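You operate a simulated robot arm through the tools that you are given. There is no shell and no other tool. Be economical: measure what you need, move in short steps, check, and stop when the job is done.

Carry out the task below with a simulated two-armed robot. There is one attempt and no reset: what you move stays moved.

## Task
Cap the tung oil can, wipe up the oil stain and turn the pot off.
Fine: use the blue cloth by the cans and put it back; shut the pot lid. What is to be rubbed or washed off counts as gone when no trace of it is left.

The check looks at the end state, three seconds after you hand in, the way a careful person would. Anything else that was tipped, shoved, dropped, spilled or broken makes it a failure. Lids that push on must go on centred and level and be pressed home; caps that screw on are set level and turned clockwise until they are tight. Flat cloth is picked up by pressing the open fingertips on it (5 to 10 N) and closing them slowly along it; thin cloth reads only 2 to 8 mm in the jaws.

## Robot
Two 7-joint arms with two-finger parallel grippers on one trunk, on a base that drives. Base frame: it is fixed to the floor where the robot stands at the start and does not move with it; the origin is under the middle of the robot, x ahead of it, y to its left, z up. Lengths are in m, angles in rad, forces in N, time in s.
The left shoulder is at the start at [0.06, 0.143, 0.926], the right one opposite. With the tool pointing down near the work surface each hand reaches from about 0.3 to 0.72 m from the robot's upright axis, wherever it stands, measured 20 degrees to its own side. Places, roughly: cloth (11x7x3 cm) [0.8, -0.2, 0.9]; heat dial [0.4, -0.5, 0.9]; oil stain [0.4, -0.1, 0.9]; pot lid [0.6, -0.5, 1.1]. Payload 1.57 kg a hand.
The tool frame of a hand sits at the grasp point between the pads (the TCP): z along the fingers, y along the line on which they close. The tips reach 0.03 m beyond it. Largest opening 0.11 m; finger width 0.024, thickness 0.012; the body of the gripper, 0.048 by 0.112 m, starts 0.078 m behind the TCP.
Orientation is told as [roll, pitch, yaw] about the base's x, y, z axes, in that order, counted from this pose: with the fingers straight down and closing along the base's y, the tool's x points along the base's -x, its y along +y and its z along -z.

## Interface
- The arms move only by the tool jog_arm. It takes "left_series", "right_series" or both (then of equal length, played together; a hand with none holds still); each is a list of rows, each a list of 6 numbers: the shift along the base's x, y, z in m, then the turn, a rotation vector about the base's x, y, z in rad. In form: [[tx, ty, tz, rx, ry, rz], ...]. A call has 1 to 8 rows; each row shifts and turns the commanded pose from where the row before left it. "left_claw" and "right_claw" are, for a hand that has rows, the finger opening in m, from 0 to 0.11, set as the call begins (left out, the last holds). A row lasts 0.2 s, in which the tool goes at most 0.05 m and 0.15 rad; a call with a longer step from one row to the next is refused whole, and so is a gripper value outside its range. Where a pose cannot be reached the arm comes as near as it can. A force on the tool above 60 N (or 10 N above the force at the start of the call, whichever is more), or a blocked arm, ends the call early, and 0.2 s more pass. Each finger travels about 0.045 m/s and halts on what it meets, pressing with about 22 N; the grip force reading is that of the motor and also rises with nothing between the fingers. The clock runs only during rows and for 0.2 s after the last one: add rows that do not move to give the fingers time. It gives the time, the measured TCP pose, the force on the tool (base axes), the opening and the grip force at its end, in the units of the frame above (readings bear some noise), with the torque about the TCP (base axes, N m) and any sound that the robot's microphone picked up.
- Cameras (640 x 400 px; columns grow to the right, rows downward): "scene" is now at [0.0432, -0.0363, 1.5382]; the picture's right is [-0.46, -0.89, 0.00], its down [-0.64, 0.33, -0.69] and it looks along [0.61, -0.32, -0.72] (base axes); focal length 287 px, centre (320, 200). "left" rides on the left gripper at [0.07, -0.016, -0.141] in its tool frame; the picture's right is [0.23, 0.97, 0.00], its down [-0.86, 0.20, -0.48] and it looks along [-0.47, 0.11, 0.88] (tool axes); focal length 222 px, centre (320, 200). "right" rides on the right gripper at [0.07, 0.016, -0.141] in its tool frame; the picture's right is [-0.23, 0.97, 0.00], its down [-0.86, -0.20, -0.48] and it looks along [-0.47, -0.11, 0.88] (tool axes); focal length 222 px, centre (320, 200). There is no depth. A picture from a camera that has moved, and an enlarged one, comes with that camera's place and axes in the base frame and with its lens.
- snapshot(camera): a new picture of that camera. No time passes.
- raise_lower(by): slides the trunk up (or, below 0, down) by that many m; the arms and the scene camera ride with it, the base frame stays. It gives what a move gives, with no picture.
- steer(legs): drives the robot by 1 to 6 legs, each [ahead, left, turn to the left] in m, m and rad, along the robot's own axes; the way and the turn of a leg run together, so that a leg with both is an arc; at most 1.5 m and 3.142 rad a leg. The arms and the cameras ride along, it lands a little off, and it stops where it bumps. It gives what a move gives.
- aim_head(pan, tilt): turns the head with the scene camera to pan (to the left, within 1.501 rad either way) and tilt (down, from -0.506 to 1.204), counted from straight ahead of the robot. It gives what a move gives.
- inspect(camera, box): a new picture of the part [left, top, right, bottom] of that camera's present view, enlarged. No time passes.
- finish_job(): hands the job in; it is judged then, once.

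Go step by step. Nothing tells you exact positions but the pictures and the camera data: compare them with the known pose of the tool, close in by small moves and look again before you grip or let go. The budget is 120 turns and 100 pictures, counting those below and the enlarged ones. Unless the task says otherwise, let go and move clear before handing in, and close with one line.

The tools are called after "Call:" by a JSON object that holds its "method" and its "body". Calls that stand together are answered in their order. jog_arm: Moves the arms, as the interface text tells. Its arguments: {"type":"object","properties":{"left_series":{"type":"array","items":{"type":"array","items":{"type":"number"}}},"left_claw":{"type":"number"},"right_series":{"type":"array","items":{"type":"array","items":{"type":"number"}}},"right_claw":{"type":"number"}},"required":[]} The other tools are called the same way: raise_lower (by) slides the trunk up or down; steer (legs) drives the base; aim_head (pan, tilt) turns the head that bears the scene camera; snapshot (camera) takes a picture; inspect (camera, box) takes an enlarged picture of a part of a camera's view; finish_job () hands the job in.

At the start:

```text
t: 0.0
left_eef_pos: [0.4588, -0.0514, 0.9984]
left_tool_rot: [0.0, 0.0, 0.0]
left_contact_force: [0.3, 0.1, 0.1]
left_wrist_torque: [0.01, -0.04, 0.01]
left_opening: 0.1099
left_grip_force: 0.1
right_eef_pos: [0.3574, -0.3493, 0.999]
right_tool_rot: [0.001, 0.0, -0.001]
right_contact_force: [1.0, -0.2, 0.1]
right_wrist_torque: [0.0, -0.02, 0.04]
right_opening: 0.1101
right_grip_force: 0.0
trunk travel left (down, up): [-0.525, 0.065]
robot x, y, heading: [0.0021, -0.0003, 0.001]
head pan, tilt: [-0.475, 0.81]
```

scene: 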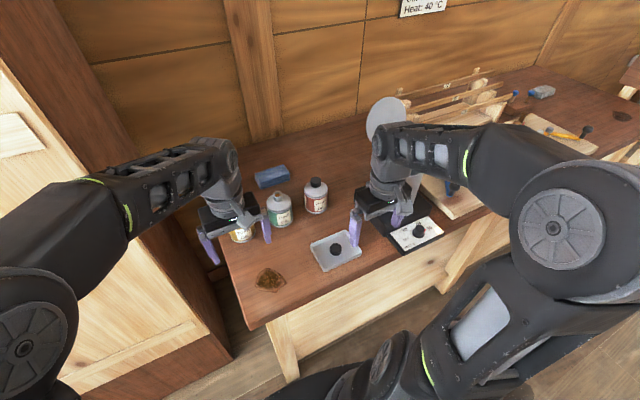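
right: 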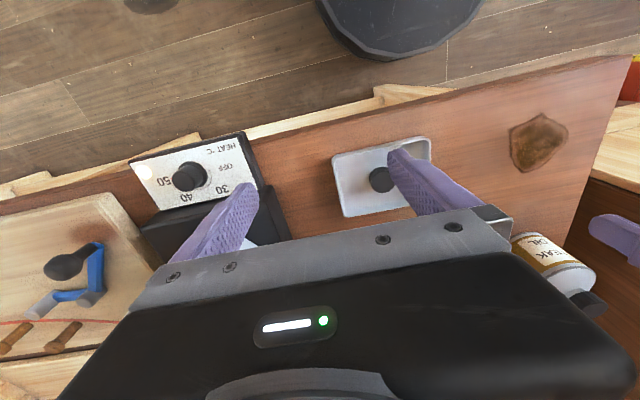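
left: 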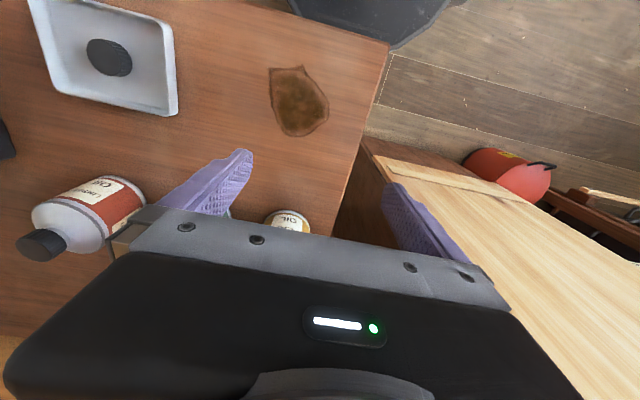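

I see three cans, a tray with a dark cap, an oil stain, and a heat unit with a dial partly hidden by the right arm. I'll look closer before moving.

Call:
{"method": "inspect", "body": {"camera": "scene", "box": [190, 150, 350, 300]}}

Call:
{"method": "inspect", "body": {"camera": "scene", "box": [340, 60, 640, 250]}}

```text
2.67 times, centred on (270, 225) of scene
camera zoom: at [0.0432, -0.0363, 1.5382], right [-0.46, -0.89, 0.0], down [-0.64, 0.33, -0.69], along [0.61, -0.32, -0.72], focal length 766 px, centre (453, 133)
```

zoom: 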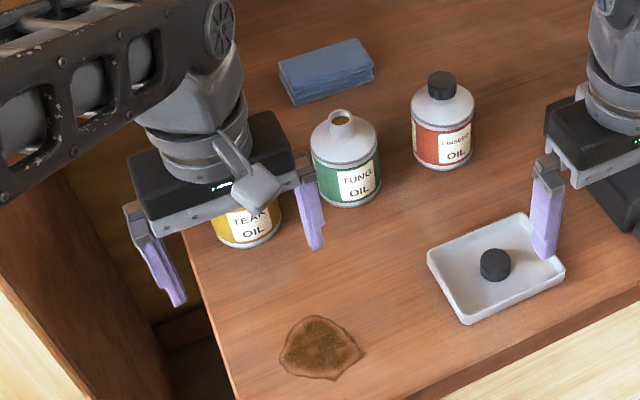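

```text
2.11 times, centred on (490, 155) of scene
camera zoom: at [0.0432, -0.0363, 1.5382], right [-0.46, -0.89, 0.0], down [-0.64, 0.33, -0.69], along [0.61, -0.32, -0.72], focal length 605 px, centre (-38, 295)
```

zoom: 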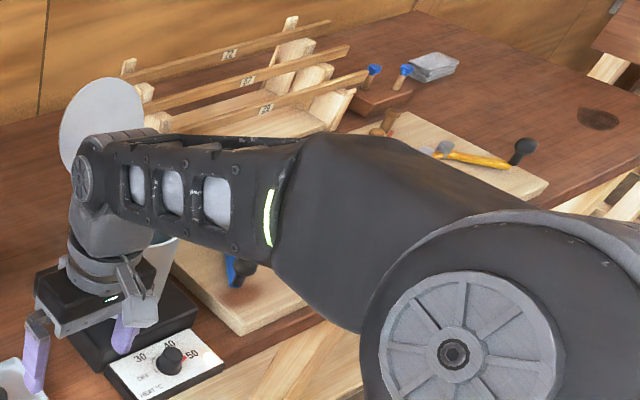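

Rough estimates: the cap is at (0.416,-0.276), the tung mouth (0.605,-0.19,0.95), the stain (0.42,-0.087) and the cloth (0.77,-0.226). I'll lift both hands clear to get a better view.

Call:
{"method": "jog_arm", "body": {"left_series": [[0, 0.03, 0.04, 0, 0, 0], [0, 0.03, 0.04, 0, 0, 0], [0, 0.03, 0.04, 0, 0, 0], [0, 0.03, 0.03, 0, 0, 0], [0, 0.03, 0.03, 0, 0, 0]], "right_series": [[0, 0, 0.045, 0, 0, 0], [0, 0, 0.045, 0, 0, 0], [0, 0, 0.045, 0, 0, 0], [0, 0, 0.045, 0, 0, 0], [0, 0, 0.045, 0, 0, 0]]}}

Call:
{"method": "snapshot", "body": {"camera": "right"}}

Call:
{"method": "snapshot", "body": {"camera": "scene"}}

```text
t: 1.2
left_eef_pos: [0.4597, 0.0316, 1.1037]
left_tool_rot: [-0.002, 0.0, 0.0]
left_contact_force: [0.1, -0.4, 0.5]
left_wrist_torque: [0.01, 0.0, 0.01]
left_opening: 0.1101
left_grip_force: 0.2
left hand out of reach, approached as far as the arm can: row 3, 4, 5
right_eef_pos: [0.3567, -0.3521, 1.1236]
right_tool_rot: [0.0, 0.0, 0.0]
right_contact_force: [1.3, -0.4, -0.3]
right_wrist_torque: [-0.01, 0.01, -0.04]
right_opening: 0.1099
right_grip_force: 0.0
right hand out of reach, approached as far as the arm can: row 3, 4, 5
trunk travel left (down, up): [-0.525, 0.065]
robot x, y, heading: [-0.0009, 0.0004, -0.003]
head pan, tilt: [-0.475, 0.81]
```

```text
94 pictures are left
camera right: at [0.2871, -0.3347, 1.2651], right [0.23, 0.97, 0.0], down [0.85, -0.2, 0.48], along [0.47, -0.11, -0.88], focal length 222 px, centre (320, 200)
```

right: 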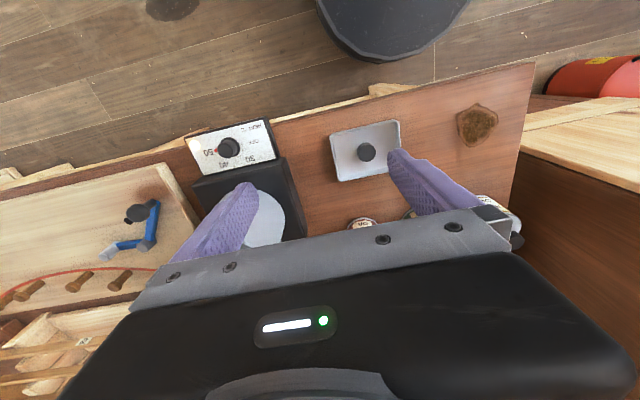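

```text
93 pictures are left
camera scene: at [0.043, -0.0362, 1.5382], right [-0.46, -0.89, 0.0], down [-0.64, 0.33, -0.69], along [0.61, -0.32, -0.72], focal length 287 px, centre (320, 200)
```

scene: 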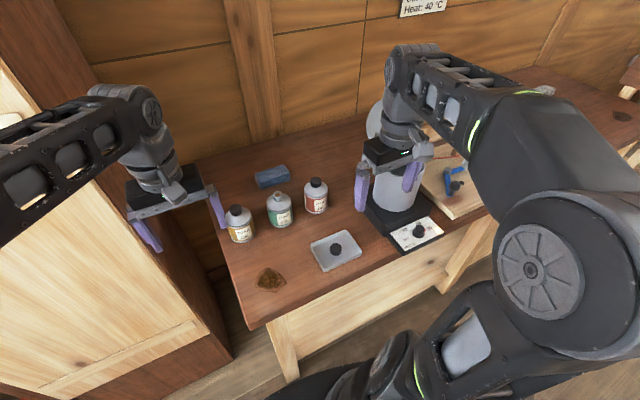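

The pot sits behind the right hand with its lid swung open to the back. I'll shift the right hand left to see the pot clearly.

Call:
{"method": "jog_arm", "body": {"right_series": [[-0.02, 0.045, -0.01, 0, 0, 0], [-0.02, 0.045, -0.01, 0, 0, 0], [-0.02, 0.045, 0, 0, 0, 0], [0, 0.04, 0, 0, 0, 0]]}}

Call:
{"method": "inspect", "body": {"camera": "scene", "box": [340, 80, 500, 280]}}

Call:
{"method": "snapshot", "body": {"camera": "right"}}

```text
refused: row 1 steps farther than a row can; nothing moved
```

```text
2.00 times, centred on (420, 180) of scene
camera zoom: at [0.043, -0.0362, 1.5382], right [-0.46, -0.89, 0.0], down [-0.64, 0.33, -0.69], along [0.61, -0.32, -0.72], focal length 575 px, centre (120, 240)
```

zoom: 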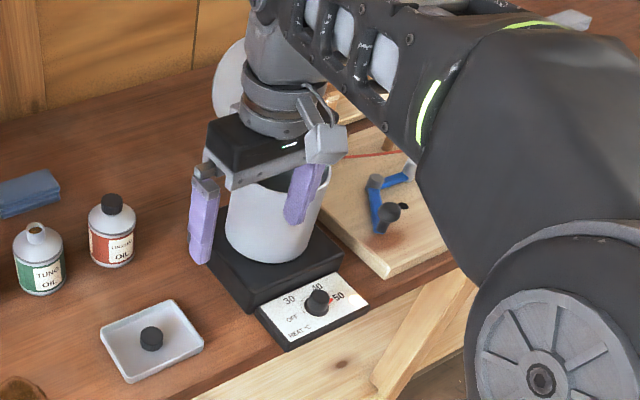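

```text
91 pictures are left
camera right: at [0.2871, -0.3347, 1.2651], right [0.23, 0.97, 0.0], down [0.85, -0.2, 0.48], along [0.47, -0.11, -0.88], focal length 222 px, centre (320, 200)
```

right: 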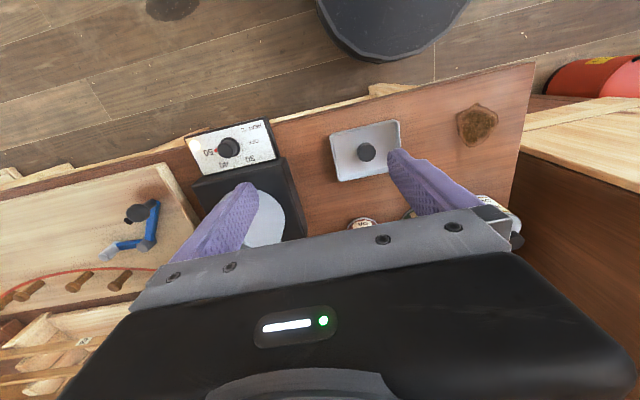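

Call:
{"method": "jog_arm", "body": {"right_series": [[-0.01, 0.04, 0, 0, 0, 0], [-0.01, 0.04, 0, 0, 0, 0], [-0.01, 0.04, -0.01, 0, 0, 0], [0, 0.03, -0.01, 0, 0, 0], [0, 0, 0, 0, 0, 0]]}}

Call:
{"method": "inspect", "body": {"camera": "scene", "box": [340, 80, 500, 280]}}

Call:
{"method": "snapshot", "body": {"camera": "right"}}

```text
t: 2.4
left_eef_pos: [0.4584, 0.0296, 1.1039]
left_tool_rot: [-0.001, -0.001, -0.001]
left_contact_force: [0.0, 0.7, 0.2]
left_wrist_torque: [0.0, -0.01, -0.01]
left_opening: 0.11
left_grip_force: 0.1
right_eef_pos: [0.3266, -0.1999, 1.1039]
right_tool_rot: [0.001, -0.001, 0.001]
right_contact_force: [-0.9, -0.2, 0.5]
right_wrist_torque: [-0.01, 0.01, 0.01]
right_opening: 0.1102
right_grip_force: 0.0
trunk travel left (down, up): [-0.525, 0.065]
robot x, y, heading: [-0.0037, 0.0003, 0.001]
head pan, tilt: [-0.475, 0.81]
```

```text
2.00 times, centred on (420, 180) of scene
camera zoom: at [0.0429, -0.0364, 1.5382], right [-0.46, -0.89, 0.0], down [-0.64, 0.33, -0.69], along [0.61, -0.32, -0.72], focal length 575 px, centre (120, 240)
```

zoom: 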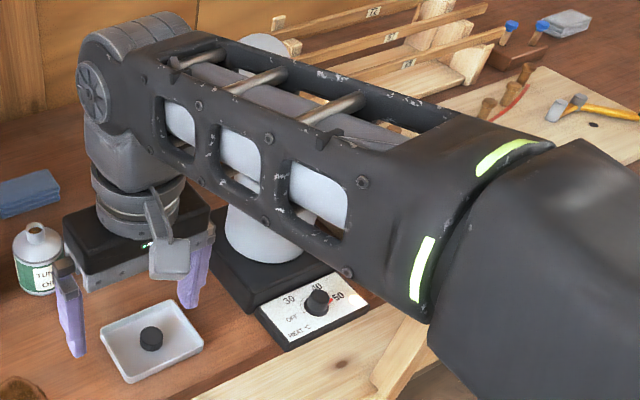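

```text
89 pictures are left
camera right: at [0.2564, -0.1819, 1.2444], right [0.23, 0.97, 0.0], down [0.86, -0.2, 0.48], along [0.47, -0.11, -0.88], focal length 222 px, centre (320, 200)
```

right: 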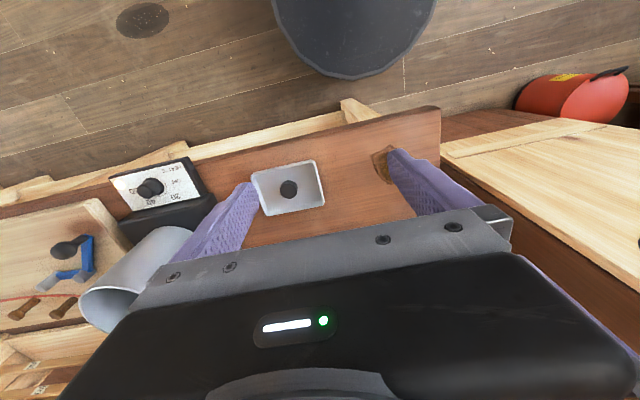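

The pot is near (0.48,-0.51) with its lid upright at the far side. The cap comes first, so I'm bringing the right hand above it.

Call:
{"method": "jog_arm", "body": {"right_series": [[0.03, -0.025, -0.02, 0, 0, 0], [0.03, -0.025, -0.02, 0, 0, 0], [0.03, -0.026, -0.02, 0, 0, 0], [0, 0, -0.04, 0, 0, 0], [0, 0, -0.024, 0, 0, 0], [0, 0, 0, 0, 0, 0]], "right_claw": 0.065}}

Call:
{"method": "snapshot", "body": {"camera": "right"}}

Call:
{"method": "inspect", "body": {"camera": "scene", "box": [220, 150, 420, 300]}}

```text
t: 3.8
left_eef_pos: [0.4589, 0.0327, 1.1055]
left_tool_rot: [0.001, 0.001, 0.0]
left_contact_force: [0.2, 0.0, -0.1]
left_wrist_torque: [0.0, 0.0, 0.01]
left_opening: 0.1101
left_grip_force: 0.1
right_eef_pos: [0.4173, -0.2745, 0.9808]
right_tool_rot: [0.001, 0.0, 0.002]
right_contact_force: [-0.2, 0.4, -0.6]
right_wrist_torque: [-0.01, 0.0, -0.03]
right_opening: 0.065
right_grip_force: 0.0
trunk travel left (down, up): [-0.525, 0.065]
robot x, y, heading: [-0.0041, -0.0005, 0.002]
head pan, tilt: [-0.475, 0.81]
```

```text
88 pictures are left
camera right: at [0.3477, -0.2571, 1.1219], right [0.23, 0.97, 0.0], down [0.86, -0.2, 0.48], along [0.47, -0.11, -0.88], focal length 222 px, centre (320, 200)
```

right: 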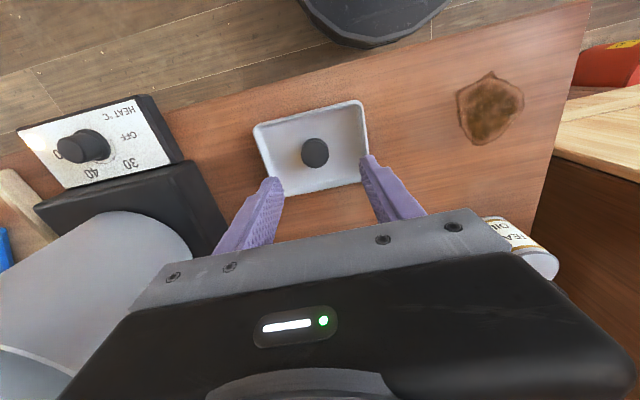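

```text
2.67 times, centred on (320, 225) of scene
camera zoom: at [0.0429, -0.0361, 1.5382], right [-0.46, -0.89, 0.0], down [-0.64, 0.33, -0.69], along [0.61, -0.32, -0.72], focal length 766 px, centre (320, 133)
```

zoom: 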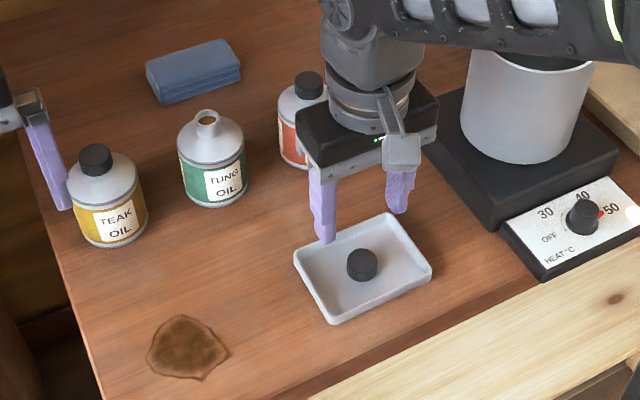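

The wrist and scene cameras agree that the cap is at about (0.4165,-0.277), with its top near 0.885. I'm lowering around it.

Call:
{"method": "jog_arm", "body": {"right_series": [[-0.001, -0.0025, -0.025, 0, 0, 0], [0, 0, -0.025, 0, 0, 0], [0, 0, -0.02, 0, 0, 0], [0, 0, -0.008, 0, 0, 0], [0, 0, 0, 0, 0, 0]], "right_claw": 0.06}}

Call:
{"method": "inspect", "body": {"camera": "scene", "box": [290, 190, 390, 280]}}

Call:
{"method": "snapshot", "body": {"camera": "right"}}

```text
t: 5.0
left_eef_pos: [0.4588, 0.0315, 1.105]
left_tool_rot: [0.002, 0.001, 0.0]
left_contact_force: [0.2, -0.3, -0.2]
left_wrist_torque: [0.01, -0.02, -0.01]
left_opening: 0.11
left_grip_force: 0.0
right_eef_pos: [0.4154, -0.2789, 0.9021]
right_tool_rot: [0.0, 0.002, 0.001]
right_contact_force: [-0.3, 0.0, 0.7]
right_wrist_torque: [0.01, 0.02, 0.0]
right_opening: 0.0602
right_grip_force: 0.1
trunk travel left (down, up): [-0.525, 0.065]
robot x, y, heading: [-0.0006, -0.003, -0.004]
head pan, tilt: [-0.475, 0.81]
```

```text
4.44 times, centred on (340, 235) of scene
camera zoom: at [0.0432, -0.0363, 1.5382], right [-0.46, -0.89, 0.0], down [-0.64, 0.33, -0.69], along [0.61, -0.32, -0.72], focal length 1277 px, centre (231, 44)
```

zoom: 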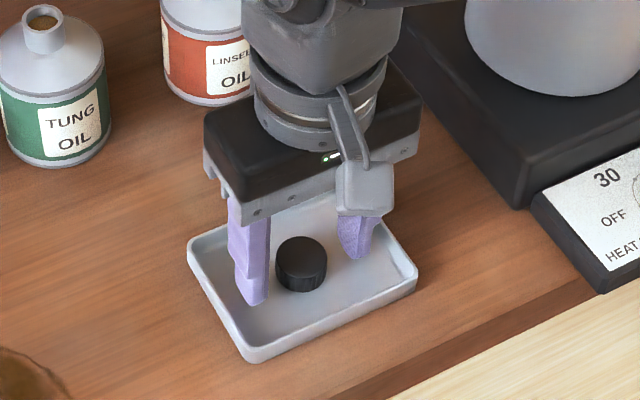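

```text
85 pictures are left
camera right: at [0.3454, -0.2619, 1.0426], right [0.23, 0.97, 0.0], down [0.86, -0.2, 0.48], along [0.47, -0.11, -0.88], focal length 222 px, centre (320, 200)
```

right: 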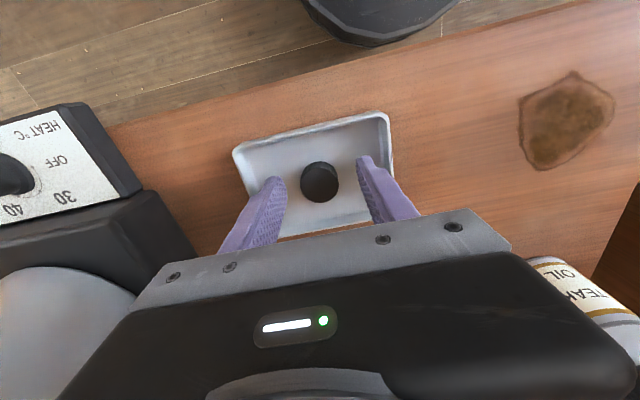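

The cap is centred between the fingertips, so I'll close on it.

Call:
{"method": "jog_arm", "body": {"right_series": [[0, 0, 0, 0, 0, 0], [0, 0, 0, 0, 0, 0], [0, 0, 0, 0, 0, 0], [0, 0, 0, 0, 0, 0], [0, 0, 0, 0, 0, 0]], "right_claw": 0.02}}

Call:
{"method": "snapshot", "body": {"camera": "right"}}

```text
t: 6.2
left_eef_pos: [0.4586, 0.0314, 1.1044]
left_tool_rot: [-0.001, -0.001, -0.001]
left_contact_force: [0.6, -0.2, -0.2]
left_wrist_torque: [0.0, -0.01, 0.01]
left_opening: 0.1098
left_grip_force: 0.0
right_eef_pos: [0.4155, -0.2791, 0.9014]
right_tool_rot: [-0.001, -0.001, 0.0]
right_contact_force: [0.7, 0.1, 0.5]
right_wrist_torque: [0.04, 0.0, -0.01]
right_opening: 0.0326
right_grip_force: 21.9
trunk travel left (down, up): [-0.525, 0.065]
robot x, y, heading: [0.0003, 0.0017, -0.003]
head pan, tilt: [-0.475, 0.81]
```

```text
84 pictures are left
camera right: at [0.3455, -0.262, 1.0429], right [0.23, 0.97, 0.0], down [0.86, -0.2, 0.48], along [0.47, -0.11, -0.88], focal length 222 px, centre (320, 200)
```

right: 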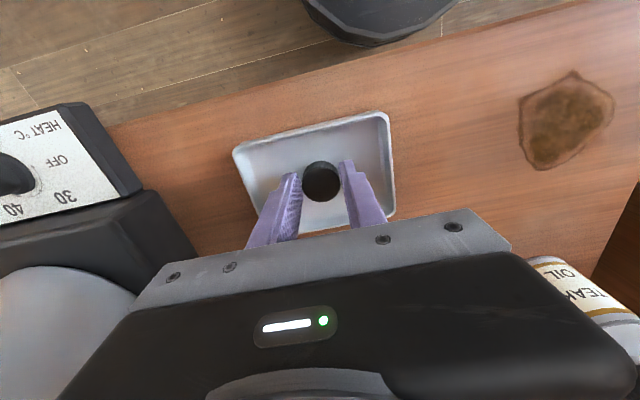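

The cap is held at 32.6 mm. I'm lifting it straight out and carrying it toward the tung can, pre-rotating counterclockwise for screwing range.

Call:
{"method": "jog_arm", "body": {"right_series": [[0, 0, 0.03, 0, 0, 0], [0, 0, 0.04, 0, 0, 0], [0, 0, 0.04, 0, 0, 0], [0, 0, 0.025, 0, 0, 0], [0.01, 0.01, 0, 0, 0, 0.15], [0.04, 0.015, 0, 0, 0, 0.15], [0.04, 0.015, 0, 0, 0, 0.15], [0, 0, 0, 0, 0, 0.15]]}}

Call:
{"method": "jog_arm", "body": {"right_series": [[0.02, 0.01, 0, 0, 0, 0.15], [0.03, 0.015, 0, 0, 0, 0.15], [0.025, 0.015, 0, 0, 0, 0.15], [0.0, 0.0, 0, 0, 0, 0.15], [0, 0, 0, 0, 0, 0]]}}

Call:
{"method": "snapshot", "body": {"camera": "right"}}

Call:
{"method": "inspect", "body": {"camera": "scene", "box": [220, 130, 380, 230]}}

```text
t: 8.0
left_eef_pos: [0.4597, 0.0312, 1.1039]
left_tool_rot: [0.001, 0.002, -0.001]
left_contact_force: [-0.4, -0.2, -1.1]
left_wrist_torque: [0.02, 0.01, 0.0]
left_opening: 0.1098
left_grip_force: 0.0
right_eef_pos: [0.5066, -0.2407, 1.0361]
right_tool_rot: [0.0, 0.0, 0.603]
right_contact_force: [0.1, 0.3, 0.2]
right_wrist_torque: [0.01, 0.0, -0.01]
right_opening: 0.0329
right_grip_force: 22.2
trunk travel left (down, up): [-0.525, 0.065]
robot x, y, heading: [-0.0013, 0.0021, 0.005]
head pan, tilt: [-0.475, 0.81]
```

```text
t: 9.2
left_eef_pos: [0.4588, 0.0316, 1.1048]
left_tool_rot: [-0.001, 0.0, 0.0]
left_contact_force: [0.1, 0.5, -0.7]
left_wrist_torque: [-0.01, 0.01, -0.01]
left_opening: 0.1099
left_grip_force: 0.0
right_eef_pos: [0.5806, -0.2006, 1.0346]
right_tool_rot: [0.0, 0.0, 1.201]
right_contact_force: [0.9, 0.6, 0.2]
right_wrist_torque: [0.0, 0.02, 0.02]
right_opening: 0.0326
right_grip_force: 21.7
trunk travel left (down, up): [-0.525, 0.065]
robot x, y, heading: [0.0011, -0.001, 0.001]
head pan, tilt: [-0.475, 0.81]
```

```text
83 pictures are left
camera right: at [0.5399, -0.259, 1.1758], right [-0.83, 0.56, 0.0], down [0.5, 0.73, 0.48], along [0.27, 0.4, -0.88], focal length 222 px, centre (320, 200)
```

right: 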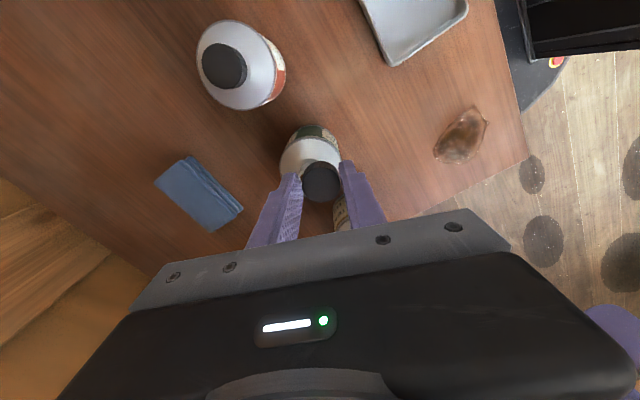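

```text
4.00 times, centred on (300, 180) of scene
camera zoom: at [0.0435, -0.0361, 1.5382], right [-0.46, -0.89, 0.0], down [-0.64, 0.33, -0.69], along [0.61, -0.32, -0.72], focal length 1150 px, centre (400, 280)
```

zoom: 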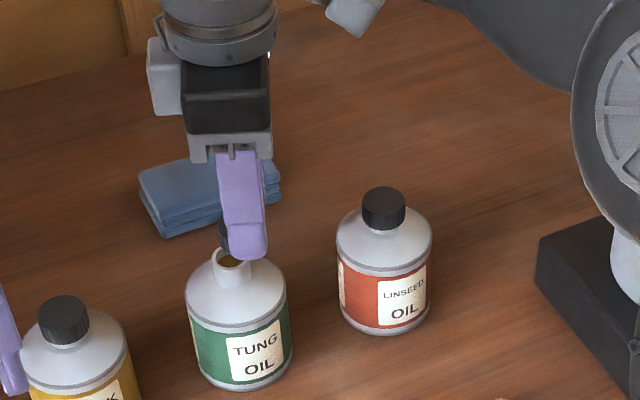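

I put the tung mouth at about (0.607,-0.190,0.961). The left camera can cross-check it.

Call:
{"method": "snapshot", "body": {"camera": "left"}}

```text
81 pictures are left
camera left: at [0.3887, 0.0152, 1.2459], right [-0.23, 0.97, 0.0], down [0.86, 0.2, 0.48], along [0.47, 0.11, -0.88], focal length 222 px, centre (320, 200)
```

left: 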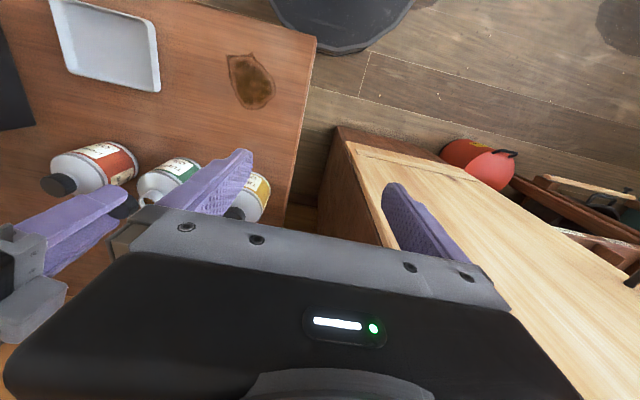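

Call:
{"method": "jog_arm", "body": {"left_series": [[0.04, 0, 0, 0, 0, 0], [0.04, 0, 0, 0, 0, 0], [0, 0, 0, 0, 0, 0]]}}

Call:
{"method": "inspect", "body": {"camera": "left", "box": [0, 60, 260, 260]}}

```text
t: 10.0
left_eef_pos: [0.4797, 0.0291, 1.1036]
left_tool_rot: [0.0, -0.002, -0.001]
left_contact_force: [0.1, -0.2, -0.9]
left_wrist_torque: [0.02, 0.04, -0.01]
left_opening: 0.1098
left_grip_force: 0.1
left hand out of reach, approached as far as the arm can: row 1, 2
right_eef_pos: [0.5793, -0.2012, 1.0341]
right_tool_rot: [-0.001, 0.0, 1.198]
right_contact_force: [-0.6, 0.2, 0.4]
right_wrist_torque: [0.01, 0.0, 0.0]
right_opening: 0.0327
right_grip_force: 22.1
trunk travel left (down, up): [-0.525, 0.065]
robot x, y, heading: [0.0003, 0.0011, -0.004]
head pan, tilt: [-0.475, 0.81]
```

```text
2.00 times, centred on (130, 160) of left
camera zoom: at [0.4078, 0.0136, 1.2458], right [-0.23, 0.97, 0.0], down [0.85, 0.2, 0.48], along [0.47, 0.11, -0.88], focal length 444 px, centre (700, 280)
```

zoom: 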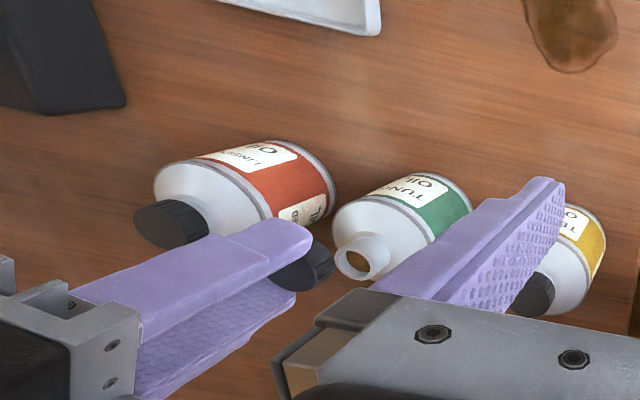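

The two views agree on the mouth to within about 5 mm. I'll move over it and check alignment with the wrist camera.

Call:
{"method": "jog_arm", "body": {"right_series": [[0.012, 0.006, 0, 0, 0, 0], [0.0127, 0.0062, -0.01, 0, 0, 0], [0, 0, 0, 0, 0, 0]]}}

Call:
{"method": "inspect", "body": {"camera": "right", "box": [240, 90, 400, 240]}}

Call:
{"method": "inspect", "body": {"camera": "scene", "box": [240, 150, 320, 230]}}

Call:
{"method": "inspect", "body": {"camera": "left", "box": [80, 120, 240, 240]}}

```text
t: 10.8
left_eef_pos: [0.4781, 0.0287, 1.1028]
left_tool_rot: [0.001, -0.003, -0.001]
left_contact_force: [0.8, 0.1, 0.5]
left_wrist_torque: [0.0, 0.04, 0.02]
left_opening: 0.1101
left_grip_force: 0.0
right_eef_pos: [0.6059, -0.1893, 1.0243]
right_tool_rot: [0.0, -0.001, 1.198]
right_contact_force: [-0.4, 0.1, 1.0]
right_wrist_torque: [0.01, -0.01, 0.01]
right_opening: 0.0327
right_grip_force: 22.0
trunk travel left (down, up): [-0.525, 0.065]
robot x, y, heading: [0.0008, -0.0034, -0.002]
head pan, tilt: [-0.475, 0.81]
```

```text
2.67 times, centred on (320, 165) of right
camera zoom: at [0.5656, -0.2475, 1.1657], right [-0.83, 0.56, 0.0], down [0.5, 0.72, 0.48], along [0.27, 0.39, -0.88], focal length 592 px, centre (320, 293)
```

zoom: 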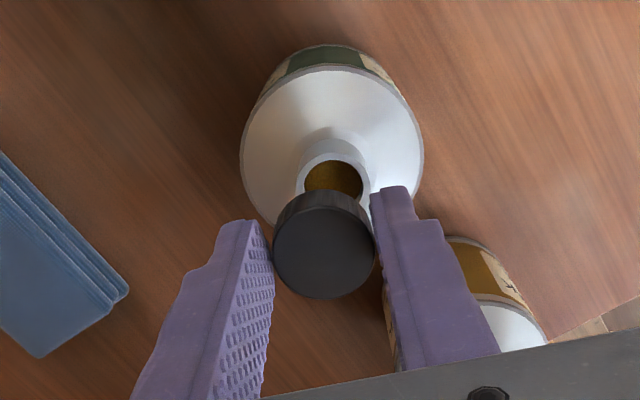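

```text
5.00 times, centred on (280, 190) of scene
camera zoom: at [0.043, -0.0363, 1.5382], right [-0.46, -0.89, 0.0], down [-0.64, 0.33, -0.69], along [0.61, -0.32, -0.72], focal length 1437 px, centre (520, 250)
```

zoom: 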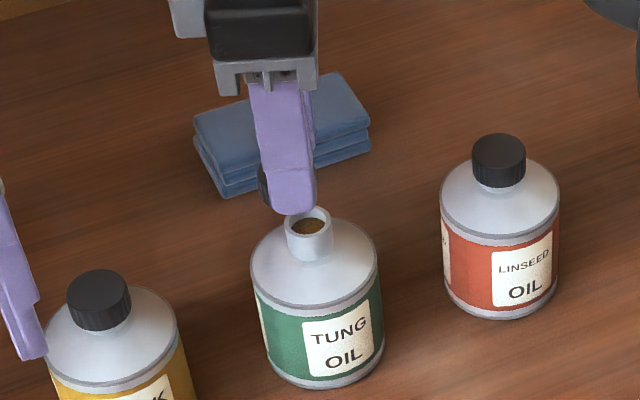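

```text
3.33 times, centred on (160, 180) of left
camera zoom: at [0.4075, 0.0136, 1.2459], right [-0.23, 0.97, 0.0], down [0.85, 0.2, 0.48], along [0.47, 0.11, -0.88], focal length 740 px, centre (853, 267)
```

zoom: 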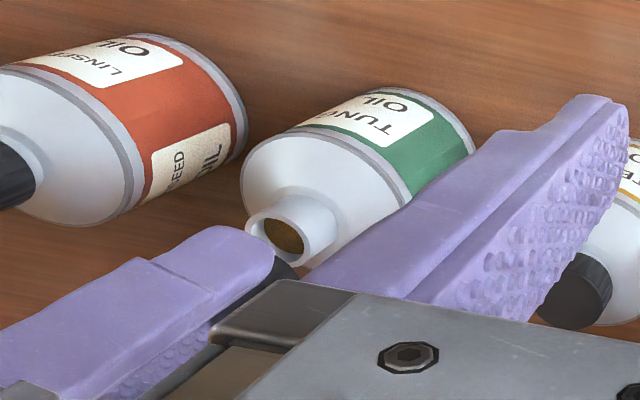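

The wrist view shows the mouth slightly off from the cap. The bias-corrected estimate for the mouth is about (0.5995,-0.193). I'll shift there, lower a little and look again.

Call:
{"method": "jog_arm", "body": {"right_series": [[-0.0064, -0.0037, 0, 0, 0, 0], [0, 0, -0.01, 0, 0, 0], [0, 0, 0, 0, 0, 0]]}}

Call:
{"method": "inspect", "body": {"camera": "right", "box": [240, 90, 400, 240]}}

Call:
{"method": "inspect", "body": {"camera": "scene", "box": [240, 150, 320, 230]}}

```text
t: 11.6
left_eef_pos: [0.4785, 0.0292, 1.1044]
left_tool_rot: [0.001, -0.001, 0.0]
left_contact_force: [-0.3, 0.4, 0.6]
left_wrist_torque: [-0.03, 0.01, -0.02]
left_opening: 0.1097
left_grip_force: 0.1
right_eef_pos: [0.599, -0.1922, 1.0155]
right_tool_rot: [0.001, 0.002, 1.198]
right_contact_force: [-0.1, 0.0, -0.1]
right_wrist_torque: [0.0, 0.0, 0.01]
right_opening: 0.0329
right_grip_force: 22.5
trunk travel left (down, up): [-0.525, 0.065]
robot x, y, heading: [-0.0006, -0.0002, 0.001]
head pan, tilt: [-0.475, 0.81]
```

```text
2.67 times, centred on (320, 165) of right
camera zoom: at [0.5585, -0.2507, 1.1574], right [-0.82, 0.57, 0.0], down [0.5, 0.72, 0.48], along [0.27, 0.39, -0.88], focal length 592 px, centre (320, 293)
```

zoom: 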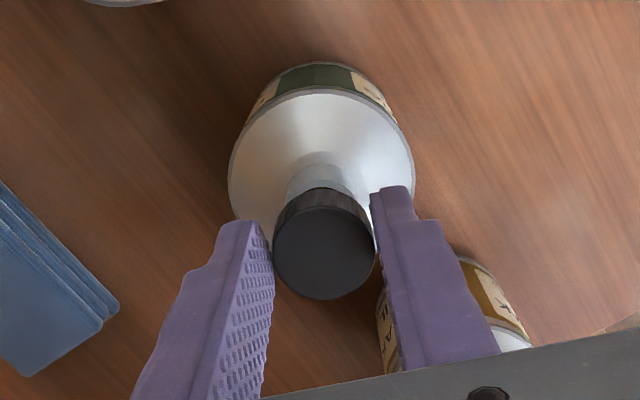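

```text
5.00 times, centred on (280, 190) of scene
camera zoom: at [0.0431, -0.0362, 1.5382], right [-0.46, -0.89, 0.0], down [-0.64, 0.33, -0.69], along [0.61, -0.32, -0.72], focal length 1437 px, centre (520, 250)
```

zoom: 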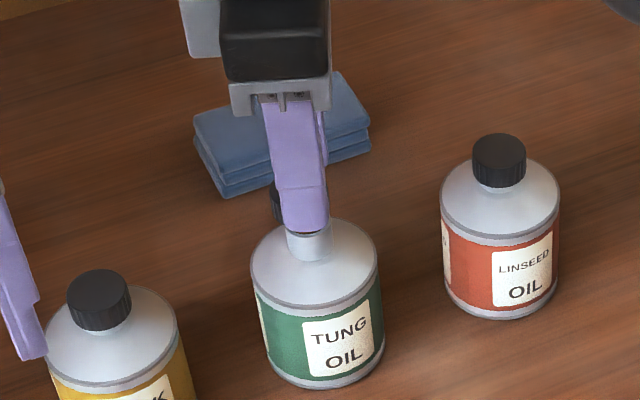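

Alignment is within about 2 mm now. I'll nudge -y and descend gently, watching the force.

Call:
{"method": "jog_arm", "body": {"right_series": [[0, -0.002, -0.003, 0, 0, 0], [0, 0, -0.003, 0, 0, 0], [0, 0, -0.003, 0, 0, 0], [0, 0, -0.002, 0, 0, 0]]}}

Call:
{"method": "inspect", "body": {"camera": "right", "box": [240, 90, 400, 240]}}

Call:
{"method": "inspect", "body": {"camera": "left", "box": [80, 120, 240, 240]}}

```text
t: 12.6
left_eef_pos: [0.4793, 0.0289, 1.1049]
left_tool_rot: [0.0, -0.002, 0.001]
left_contact_force: [-0.4, -0.1, 1.0]
left_wrist_torque: [-0.02, 0.0, 0.0]
left_opening: 0.1101
left_grip_force: 0.1
right_eef_pos: [0.6011, -0.1939, 1.0058]
right_tool_rot: [-0.002, 0.0, 1.201]
right_contact_force: [0.3, -1.5, 2.7]
right_wrist_torque: [-0.05, -0.04, -0.03]
right_opening: 0.0326
right_grip_force: 21.6
trunk travel left (down, up): [-0.525, 0.065]
robot x, y, heading: [-0.0014, -0.0015, -0.004]
head pan, tilt: [-0.475, 0.81]
```

```text
2.67 times, centred on (320, 165) of right
camera zoom: at [0.5592, -0.2515, 1.1468], right [-0.82, 0.57, 0.0], down [0.5, 0.72, 0.48], along [0.27, 0.39, -0.88], focal length 592 px, centre (320, 293)
```

zoom: 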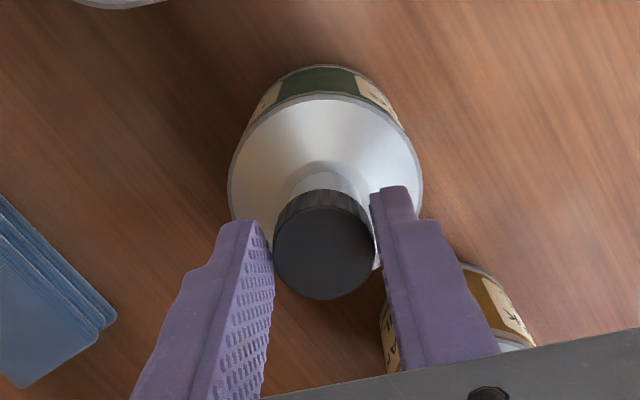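

```text
3.33 times, centred on (160, 180) of left
camera zoom: at [0.4075, 0.0136, 1.246], right [-0.23, 0.97, 0.0], down [0.85, 0.2, 0.48], along [0.47, 0.11, -0.88], focal length 740 px, centre (853, 267)
```

zoom: 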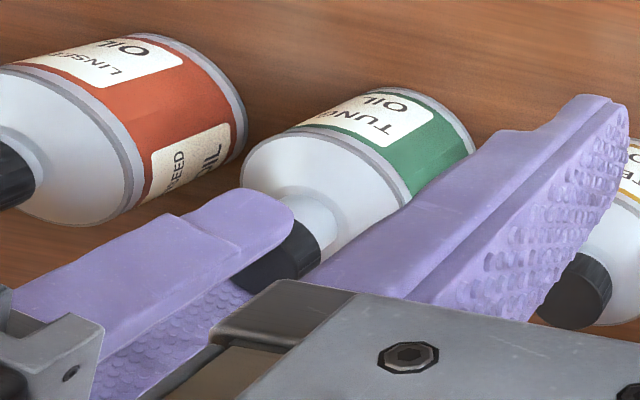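

There is light contact at z=1.006 and the views look aligned. I'll start turning clockwise with a slight downward follow and read the torque.

Call:
{"method": "jog_arm", "body": {"right_series": [[0, 0, -0.001, 0, 0, 0], [0, 0, 0, 0, 0, -0.12], [0, 0, -0.0005, 0, 0, -0.12], [0, 0, 0, 0, 0, -0.12]]}}

Call:
{"method": "inspect", "body": {"camera": "left", "box": [80, 120, 240, 240]}}

```text
t: 13.6
left_eef_pos: [0.4788, 0.0288, 1.1033]
left_tool_rot: [0.0, -0.001, -0.001]
left_contact_force: [0.5, -0.4, -0.1]
left_wrist_torque: [-0.04, -0.02, 0.01]
left_opening: 0.11
left_grip_force: 0.1
right_eef_pos: [0.5976, -0.1926, 1.0027]
right_tool_rot: [0.0, 0.001, 0.838]
right_contact_force: [-0.9, -1.0, -0.6]
right_wrist_torque: [-0.02, 0.02, -0.03]
right_opening: 0.0326
right_grip_force: 21.9
trunk travel left (down, up): [-0.525, 0.065]
robot x, y, heading: [0.005, 0.0023, 0.002]
head pan, tilt: [-0.475, 0.81]
```

```text
3.33 times, centred on (160, 180) of left
camera zoom: at [0.4074, 0.0137, 1.2457], right [-0.23, 0.97, 0.0], down [0.85, 0.2, 0.48], along [0.47, 0.11, -0.88], focal length 740 px, centre (853, 267)
```

zoom: 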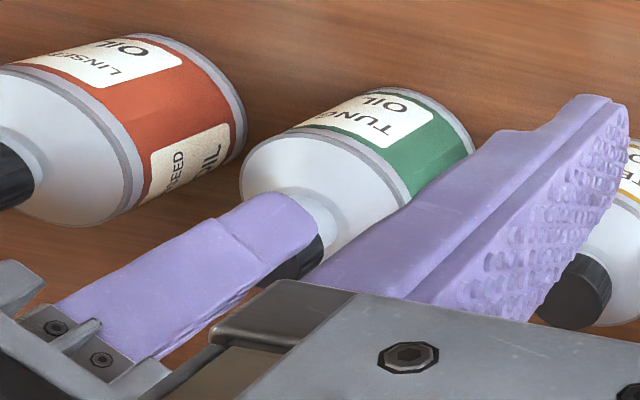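

There's no resistance yet, so I'll lower in small steps to find seat contact.

Call:
{"method": "jog_arm", "body": {"right_series": [[0, 0, -0.0015, 0, 0, 0], [0, 0, -0.0015, 0, 0, 0]]}}

Call:
{"method": "inspect", "body": {"camera": "right", "box": [240, 90, 400, 240]}}

Call:
{"method": "inspect", "body": {"camera": "scene", "box": [240, 150, 320, 230]}}

```text
t: 14.2
left_eef_pos: [0.4799, 0.0305, 1.1027]
left_tool_rot: [-0.001, -0.001, 0.001]
left_contact_force: [0.8, -0.1, 0.3]
left_wrist_torque: [0.01, -0.02, -0.04]
left_opening: 0.11
left_grip_force: 0.0
right_eef_pos: [0.5981, -0.192, 1.0003]
right_tool_rot: [-0.001, 0.001, 0.839]
right_contact_force: [0.1, -0.1, 0.2]
right_wrist_torque: [-0.02, 0.04, -0.01]
right_opening: 0.0325
right_grip_force: 21.6
trunk travel left (down, up): [-0.525, 0.065]
robot x, y, heading: [-0.0006, -0.0008, 0.006]
head pan, tilt: [-0.475, 0.81]
```

```text
2.67 times, centred on (320, 165) of right
camera zoom: at [0.5393, -0.2344, 1.1409], right [-0.57, 0.82, 0.0], down [0.72, 0.5, 0.48], along [0.39, 0.27, -0.88], focal length 592 px, centre (320, 293)
```

zoom: 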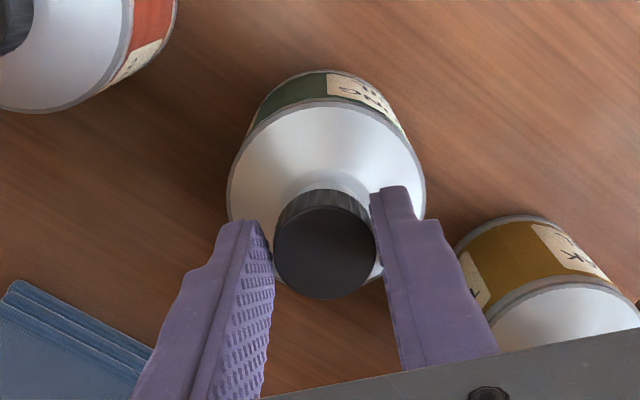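

```text
5.00 times, centred on (280, 190) of scene
camera zoom: at [0.0435, -0.0362, 1.5382], right [-0.46, -0.89, 0.0], down [-0.64, 0.33, -0.69], along [0.61, -0.32, -0.72], focal length 1437 px, centre (520, 250)
```

zoom: 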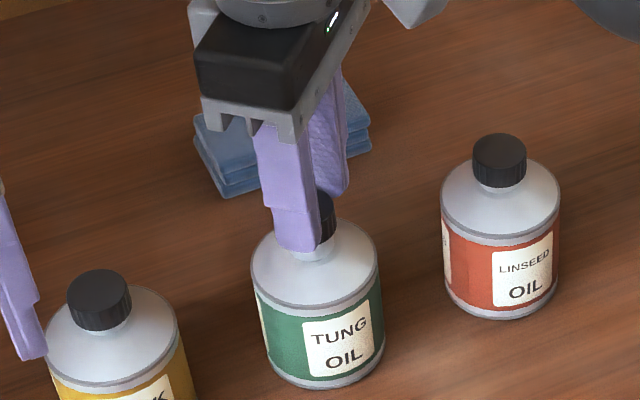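

Cap and neck line up in both views. I'll keep lowering to contact.

Call:
{"method": "jog_arm", "body": {"right_series": [[0.001, -0.0005, -0.0015, 0, 0, 0], [0, 0, -0.0015, 0, 0, 0]]}}

```text
t: 14.8
left_eef_pos: [0.4794, 0.0312, 1.1029]
left_tool_rot: [0.001, -0.002, 0.001]
left_contact_force: [0.5, -0.7, -0.1]
left_wrist_torque: [0.03, -0.01, 0.0]
left_opening: 0.11
left_grip_force: 0.0
right_eef_pos: [0.5991, -0.1943, 0.9975]
right_tool_rot: [0.0, 0.0, 0.84]
right_contact_force: [-1.9, 0.1, 1.1]
right_wrist_torque: [0.05, 0.02, 0.05]
right_opening: 0.0326
right_grip_force: 21.6
trunk travel left (down, up): [-0.525, 0.065]
robot x, y, heading: [0.0013, 0.0002, -0.0]
head pan, tilt: [-0.475, 0.81]
```

Call:
{"method": "jog_arm", "body": {"right_series": [[-0.0005, 0.0005, -0.0015, 0, 0, 0], [0, 0, -0.0015, 0, 0, 0]]}}

```text
t: 15.4
left_eef_pos: [0.4782, 0.0297, 1.104]
left_tool_rot: [0.0, -0.002, -0.001]
left_contact_force: [-0.6, -0.2, 0.3]
left_wrist_torque: [0.04, 0.03, 0.04]
left_opening: 0.1099
left_grip_force: 0.1
right_eef_pos: [0.5989, -0.1943, 0.9953]
right_tool_rot: [0.0, -0.001, 0.838]
right_contact_force: [-2.5, -2.5, 8.3]
right_wrist_torque: [-0.01, 0.09, 0.0]
right_opening: 0.0328
right_grip_force: 21.8
trunk travel left (down, up): [-0.525, 0.065]
robot x, y, heading: [0.0004, 0.0004, -0.001]
head pan, tilt: [-0.475, 0.81]
```

Contact at 8 N, so the cap is seated on the thread. I'm turning clockwise.

Call:
{"method": "jog_arm", "body": {"right_series": [[-0.0005, -0.0005, 0, 0, 0, -0.14], [0, 0, 0, 0, 0, -0.14], [0, 0, 0, 0, 0, -0.14], [0, 0, 0, 0, 0, -0.14], [0, 0, 0, 0, 0, -0.14], [0, 0, 0, 0, 0, -0.14]]}}

Call:
{"method": "inspect", "body": {"camera": "scene", "box": [240, 150, 320, 230]}}

```text
t: 16.8
left_eef_pos: [0.4792, 0.0298, 1.1037]
left_tool_rot: [-0.003, 0.0, 0.001]
left_contact_force: [-1.2, -0.9, 0.0]
left_wrist_torque: [0.02, -0.01, 0.0]
left_opening: 0.11
left_grip_force: 0.1
right_eef_pos: [0.5996, -0.1916, 0.9949]
right_tool_rot: [-0.001, -0.003, -0.003]
right_contact_force: [2.4, 5.1, 9.6]
right_wrist_torque: [0.31, -0.29, -0.01]
right_opening: 0.0325
right_grip_force: 22.2
trunk travel left (down, up): [-0.525, 0.065]
robot x, y, heading: [-0.0002, 0.0041, -0.001]
head pan, tilt: [-0.475, 0.81]
```

```text
5.00 times, centred on (280, 190) of scene
camera zoom: at [0.0429, -0.0351, 1.5383], right [-0.46, -0.89, 0.0], down [-0.64, 0.33, -0.69], along [0.61, -0.32, -0.72], focal length 1437 px, centre (520, 250)
```

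zoom: 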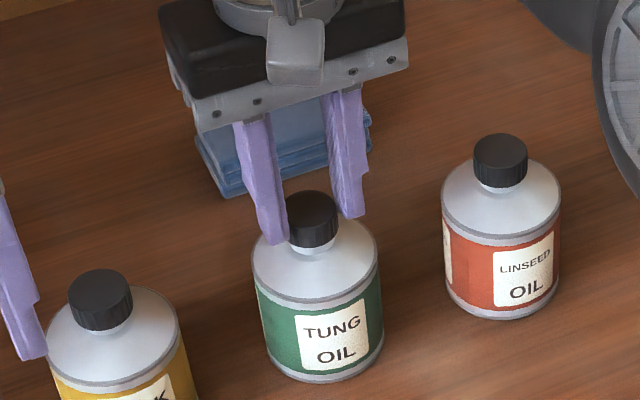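

The cap sits on the neck like its neighbours. I'll keep turning, relieving the side force a little.

Call:
{"method": "jog_arm", "body": {"right_series": [[0.0005, 0.001, -0.0003, 0, 0, -0.14], [0, 0, 0, 0, 0, -0.14], [0, 0, -0.0003, 0, 0, -0.14], [0, 0, 0, 0, 0, -0.14], [0, 0, 0, 0, 0, -0.14], [0, 0, 0, 0, 0, -0.14], [0, 0, 0, 0, 0, -0.14]]}}

Call:
{"method": "inspect", "body": {"camera": "scene", "box": [240, 150, 320, 230]}}

```text
t: 18.4
left_eef_pos: [0.4796, 0.0296, 1.1044]
left_tool_rot: [0.0, -0.002, 0.001]
left_contact_force: [0.2, -0.5, 0.6]
left_wrist_torque: [-0.02, 0.01, 0.0]
left_opening: 0.11
left_grip_force: 0.1
right_eef_pos: [0.599, -0.1934, 0.9943]
right_tool_rot: [-0.001, 0.0, -0.984]
right_contact_force: [1.3, -3.1, 6.8]
right_wrist_torque: [-0.06, 0.01, -0.03]
right_opening: 0.0326
right_grip_force: 21.7
trunk travel left (down, up): [-0.525, 0.065]
robot x, y, heading: [-0.0014, 0.0034, 0.0]
head pan, tilt: [-0.475, 0.81]
```

```text
5.00 times, centred on (280, 190) of scene
camera zoom: at [0.0429, -0.0365, 1.5382], right [-0.46, -0.89, 0.0], down [-0.64, 0.33, -0.69], along [0.61, -0.32, -0.72], focal length 1437 px, centre (520, 250)
```

zoom: 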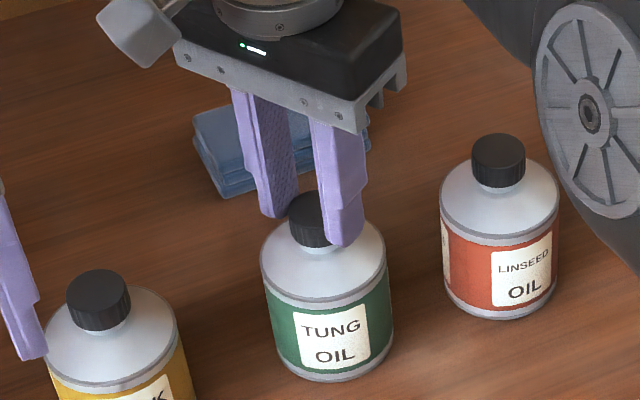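

The can has shifted slightly and may be a bit tilted in the grip. I'll release and look.

Call:
{"method": "jog_arm", "body": {"right_series": [[0, 0, 0, 0, 0, 0], [0, 0, 0, 0, 0, 0], [0, 0, 0, 0, 0, 0]], "right_claw": 0.055}}

Call:
{"method": "inspect", "body": {"camera": "scene", "box": [240, 150, 320, 230]}}

Call:
{"method": "inspect", "body": {"camera": "right", "box": [240, 90, 400, 240]}}

```text
t: 19.2
left_eef_pos: [0.4786, 0.0299, 1.1039]
left_tool_rot: [0.0, -0.002, -0.001]
left_contact_force: [0.1, -0.3, 0.0]
left_wrist_torque: [0.0, 0.02, 0.0]
left_opening: 0.11
left_grip_force: 0.1
right_eef_pos: [0.5996, -0.1931, 0.9953]
right_tool_rot: [-0.001, 0.0, -0.98]
right_contact_force: [0.3, 0.6, 0.3]
right_wrist_torque: [-0.02, 0.01, 0.01]
right_opening: 0.0551
right_grip_force: 0.0
trunk travel left (down, up): [-0.525, 0.065]
robot x, y, heading: [-0.0028, 0.0021, -0.0]
head pan, tilt: [-0.475, 0.81]
```

```text
5.00 times, centred on (280, 190) of scene
camera zoom: at [0.0432, -0.0362, 1.5382], right [-0.46, -0.89, 0.0], down [-0.64, 0.33, -0.69], along [0.61, -0.32, -0.72], focal length 1437 px, centre (520, 250)
```

zoom: 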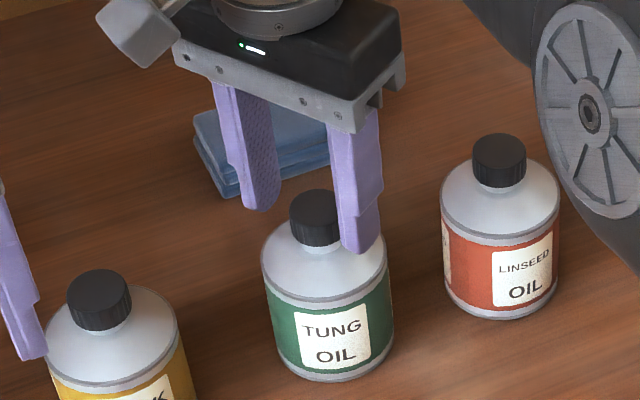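

```text
2.67 times, centred on (320, 165) of right
camera zoom: at [0.5744, -0.1252, 1.1355], right [0.94, 0.35, 0.0], down [0.31, -0.82, 0.48], along [0.17, -0.45, -0.88], focal length 592 px, centre (320, 293)
```

zoom: 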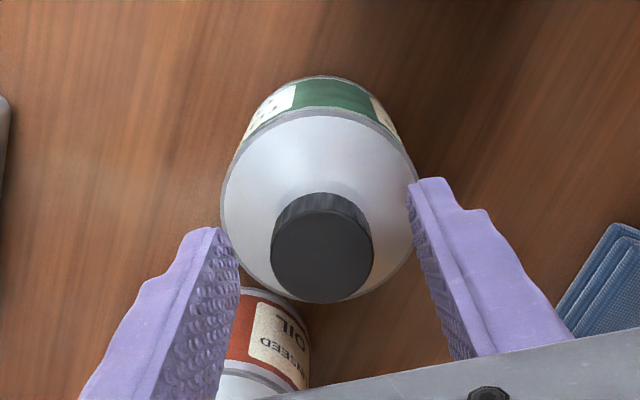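

Released, the cap sits level and centred. I'll rotate the open hand back counterclockwise and regrip for another stroke.

Call:
{"method": "jog_arm", "body": {"right_series": [[0, 0, 0.001, 0, 0, 0.15], [0, 0, 0, 0, 0, 0.15], [0, 0, 0, 0, 0, 0.15], [0, 0, 0, 0, 0, 0.15], [0, 0, 0, 0, 0, 0.15], [0, 0, 0, 0, 0, 0.15], [0, 0, 0, 0, 0, 0.15], [0, 0, 0, 0, 0, 0.15]]}}

Call:
{"method": "jog_arm", "body": {"right_series": [[0, 0, 0, 0, 0, 0.15], [0, 0, 0, 0, 0, 0.15], [0, 0, 0, 0, 0, 0.15], [0, 0, 0, 0, 0, 0.15], [0, 0, 0, 0, 0, 0.15], [0, 0, 0, 0, 0, 0.15], [0, 0, 0, 0, 0, 0.15], [0, 0, 0, 0, 0, 0.15]]}}

Call:
{"method": "inspect", "body": {"camera": "right", "box": [240, 90, 400, 240]}}

Call:
{"method": "inspect", "body": {"camera": "scene", "box": [240, 150, 320, 230]}}

```text
t: 21.0
left_eef_pos: [0.4791, 0.03, 1.1043]
left_tool_rot: [0.0, 0.001, -0.001]
left_contact_force: [-0.2, 0.3, -0.2]
left_wrist_torque: [-0.04, 0.04, -0.04]
left_opening: 0.11
left_grip_force: 0.0
right_eef_pos: [0.599, -0.1929, 0.9958]
right_tool_rot: [-0.001, -0.001, 0.221]
right_contact_force: [-0.2, -0.6, -0.8]
right_wrist_torque: [0.01, -0.02, 0.01]
right_opening: 0.055
right_grip_force: 0.0
trunk travel left (down, up): [-0.525, 0.065]
robot x, y, heading: [-0.0001, 0.0037, -0.001]
head pan, tilt: [-0.475, 0.81]
```

```text
t: 22.8
left_eef_pos: [0.4797, 0.0288, 1.1046]
left_tool_rot: [0.0, 0.0, 0.0]
left_contact_force: [-0.1, -0.1, -0.4]
left_wrist_torque: [0.02, -0.03, 0.0]
left_opening: 0.1101
left_grip_force: 0.1
right_eef_pos: [0.5996, -0.1927, 0.9957]
right_tool_rot: [-0.001, 0.0, 1.419]
right_contact_force: [-0.4, -0.6, 0.0]
right_wrist_torque: [0.02, 0.01, 0.0]
right_opening: 0.0548
right_grip_force: 0.1
trunk travel left (down, up): [-0.525, 0.065]
robot x, y, heading: [0.0008, -0.0034, 0.001]
head pan, tilt: [-0.475, 0.81]
```

```text
2.67 times, centred on (320, 165) of right
camera zoom: at [0.573, -0.2585, 1.1361], right [-0.93, 0.37, 0.0], down [0.32, 0.82, 0.48], along [0.18, 0.44, -0.88], focal length 592 px, centre (320, 293)
```

zoom: 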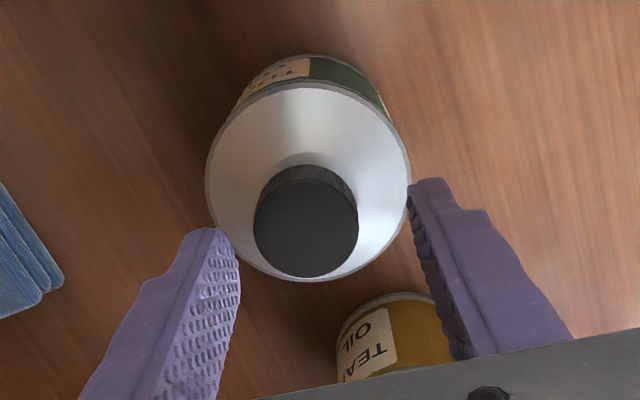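

```text
5.00 times, centred on (280, 190) of scene
camera zoom: at [0.0433, -0.0362, 1.5382], right [-0.46, -0.89, 0.0], down [-0.64, 0.33, -0.69], along [0.61, -0.32, -0.72], focal length 1437 px, centre (520, 250)
```

zoom: 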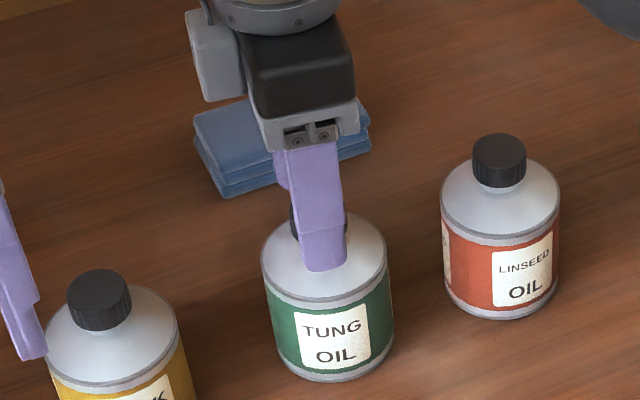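

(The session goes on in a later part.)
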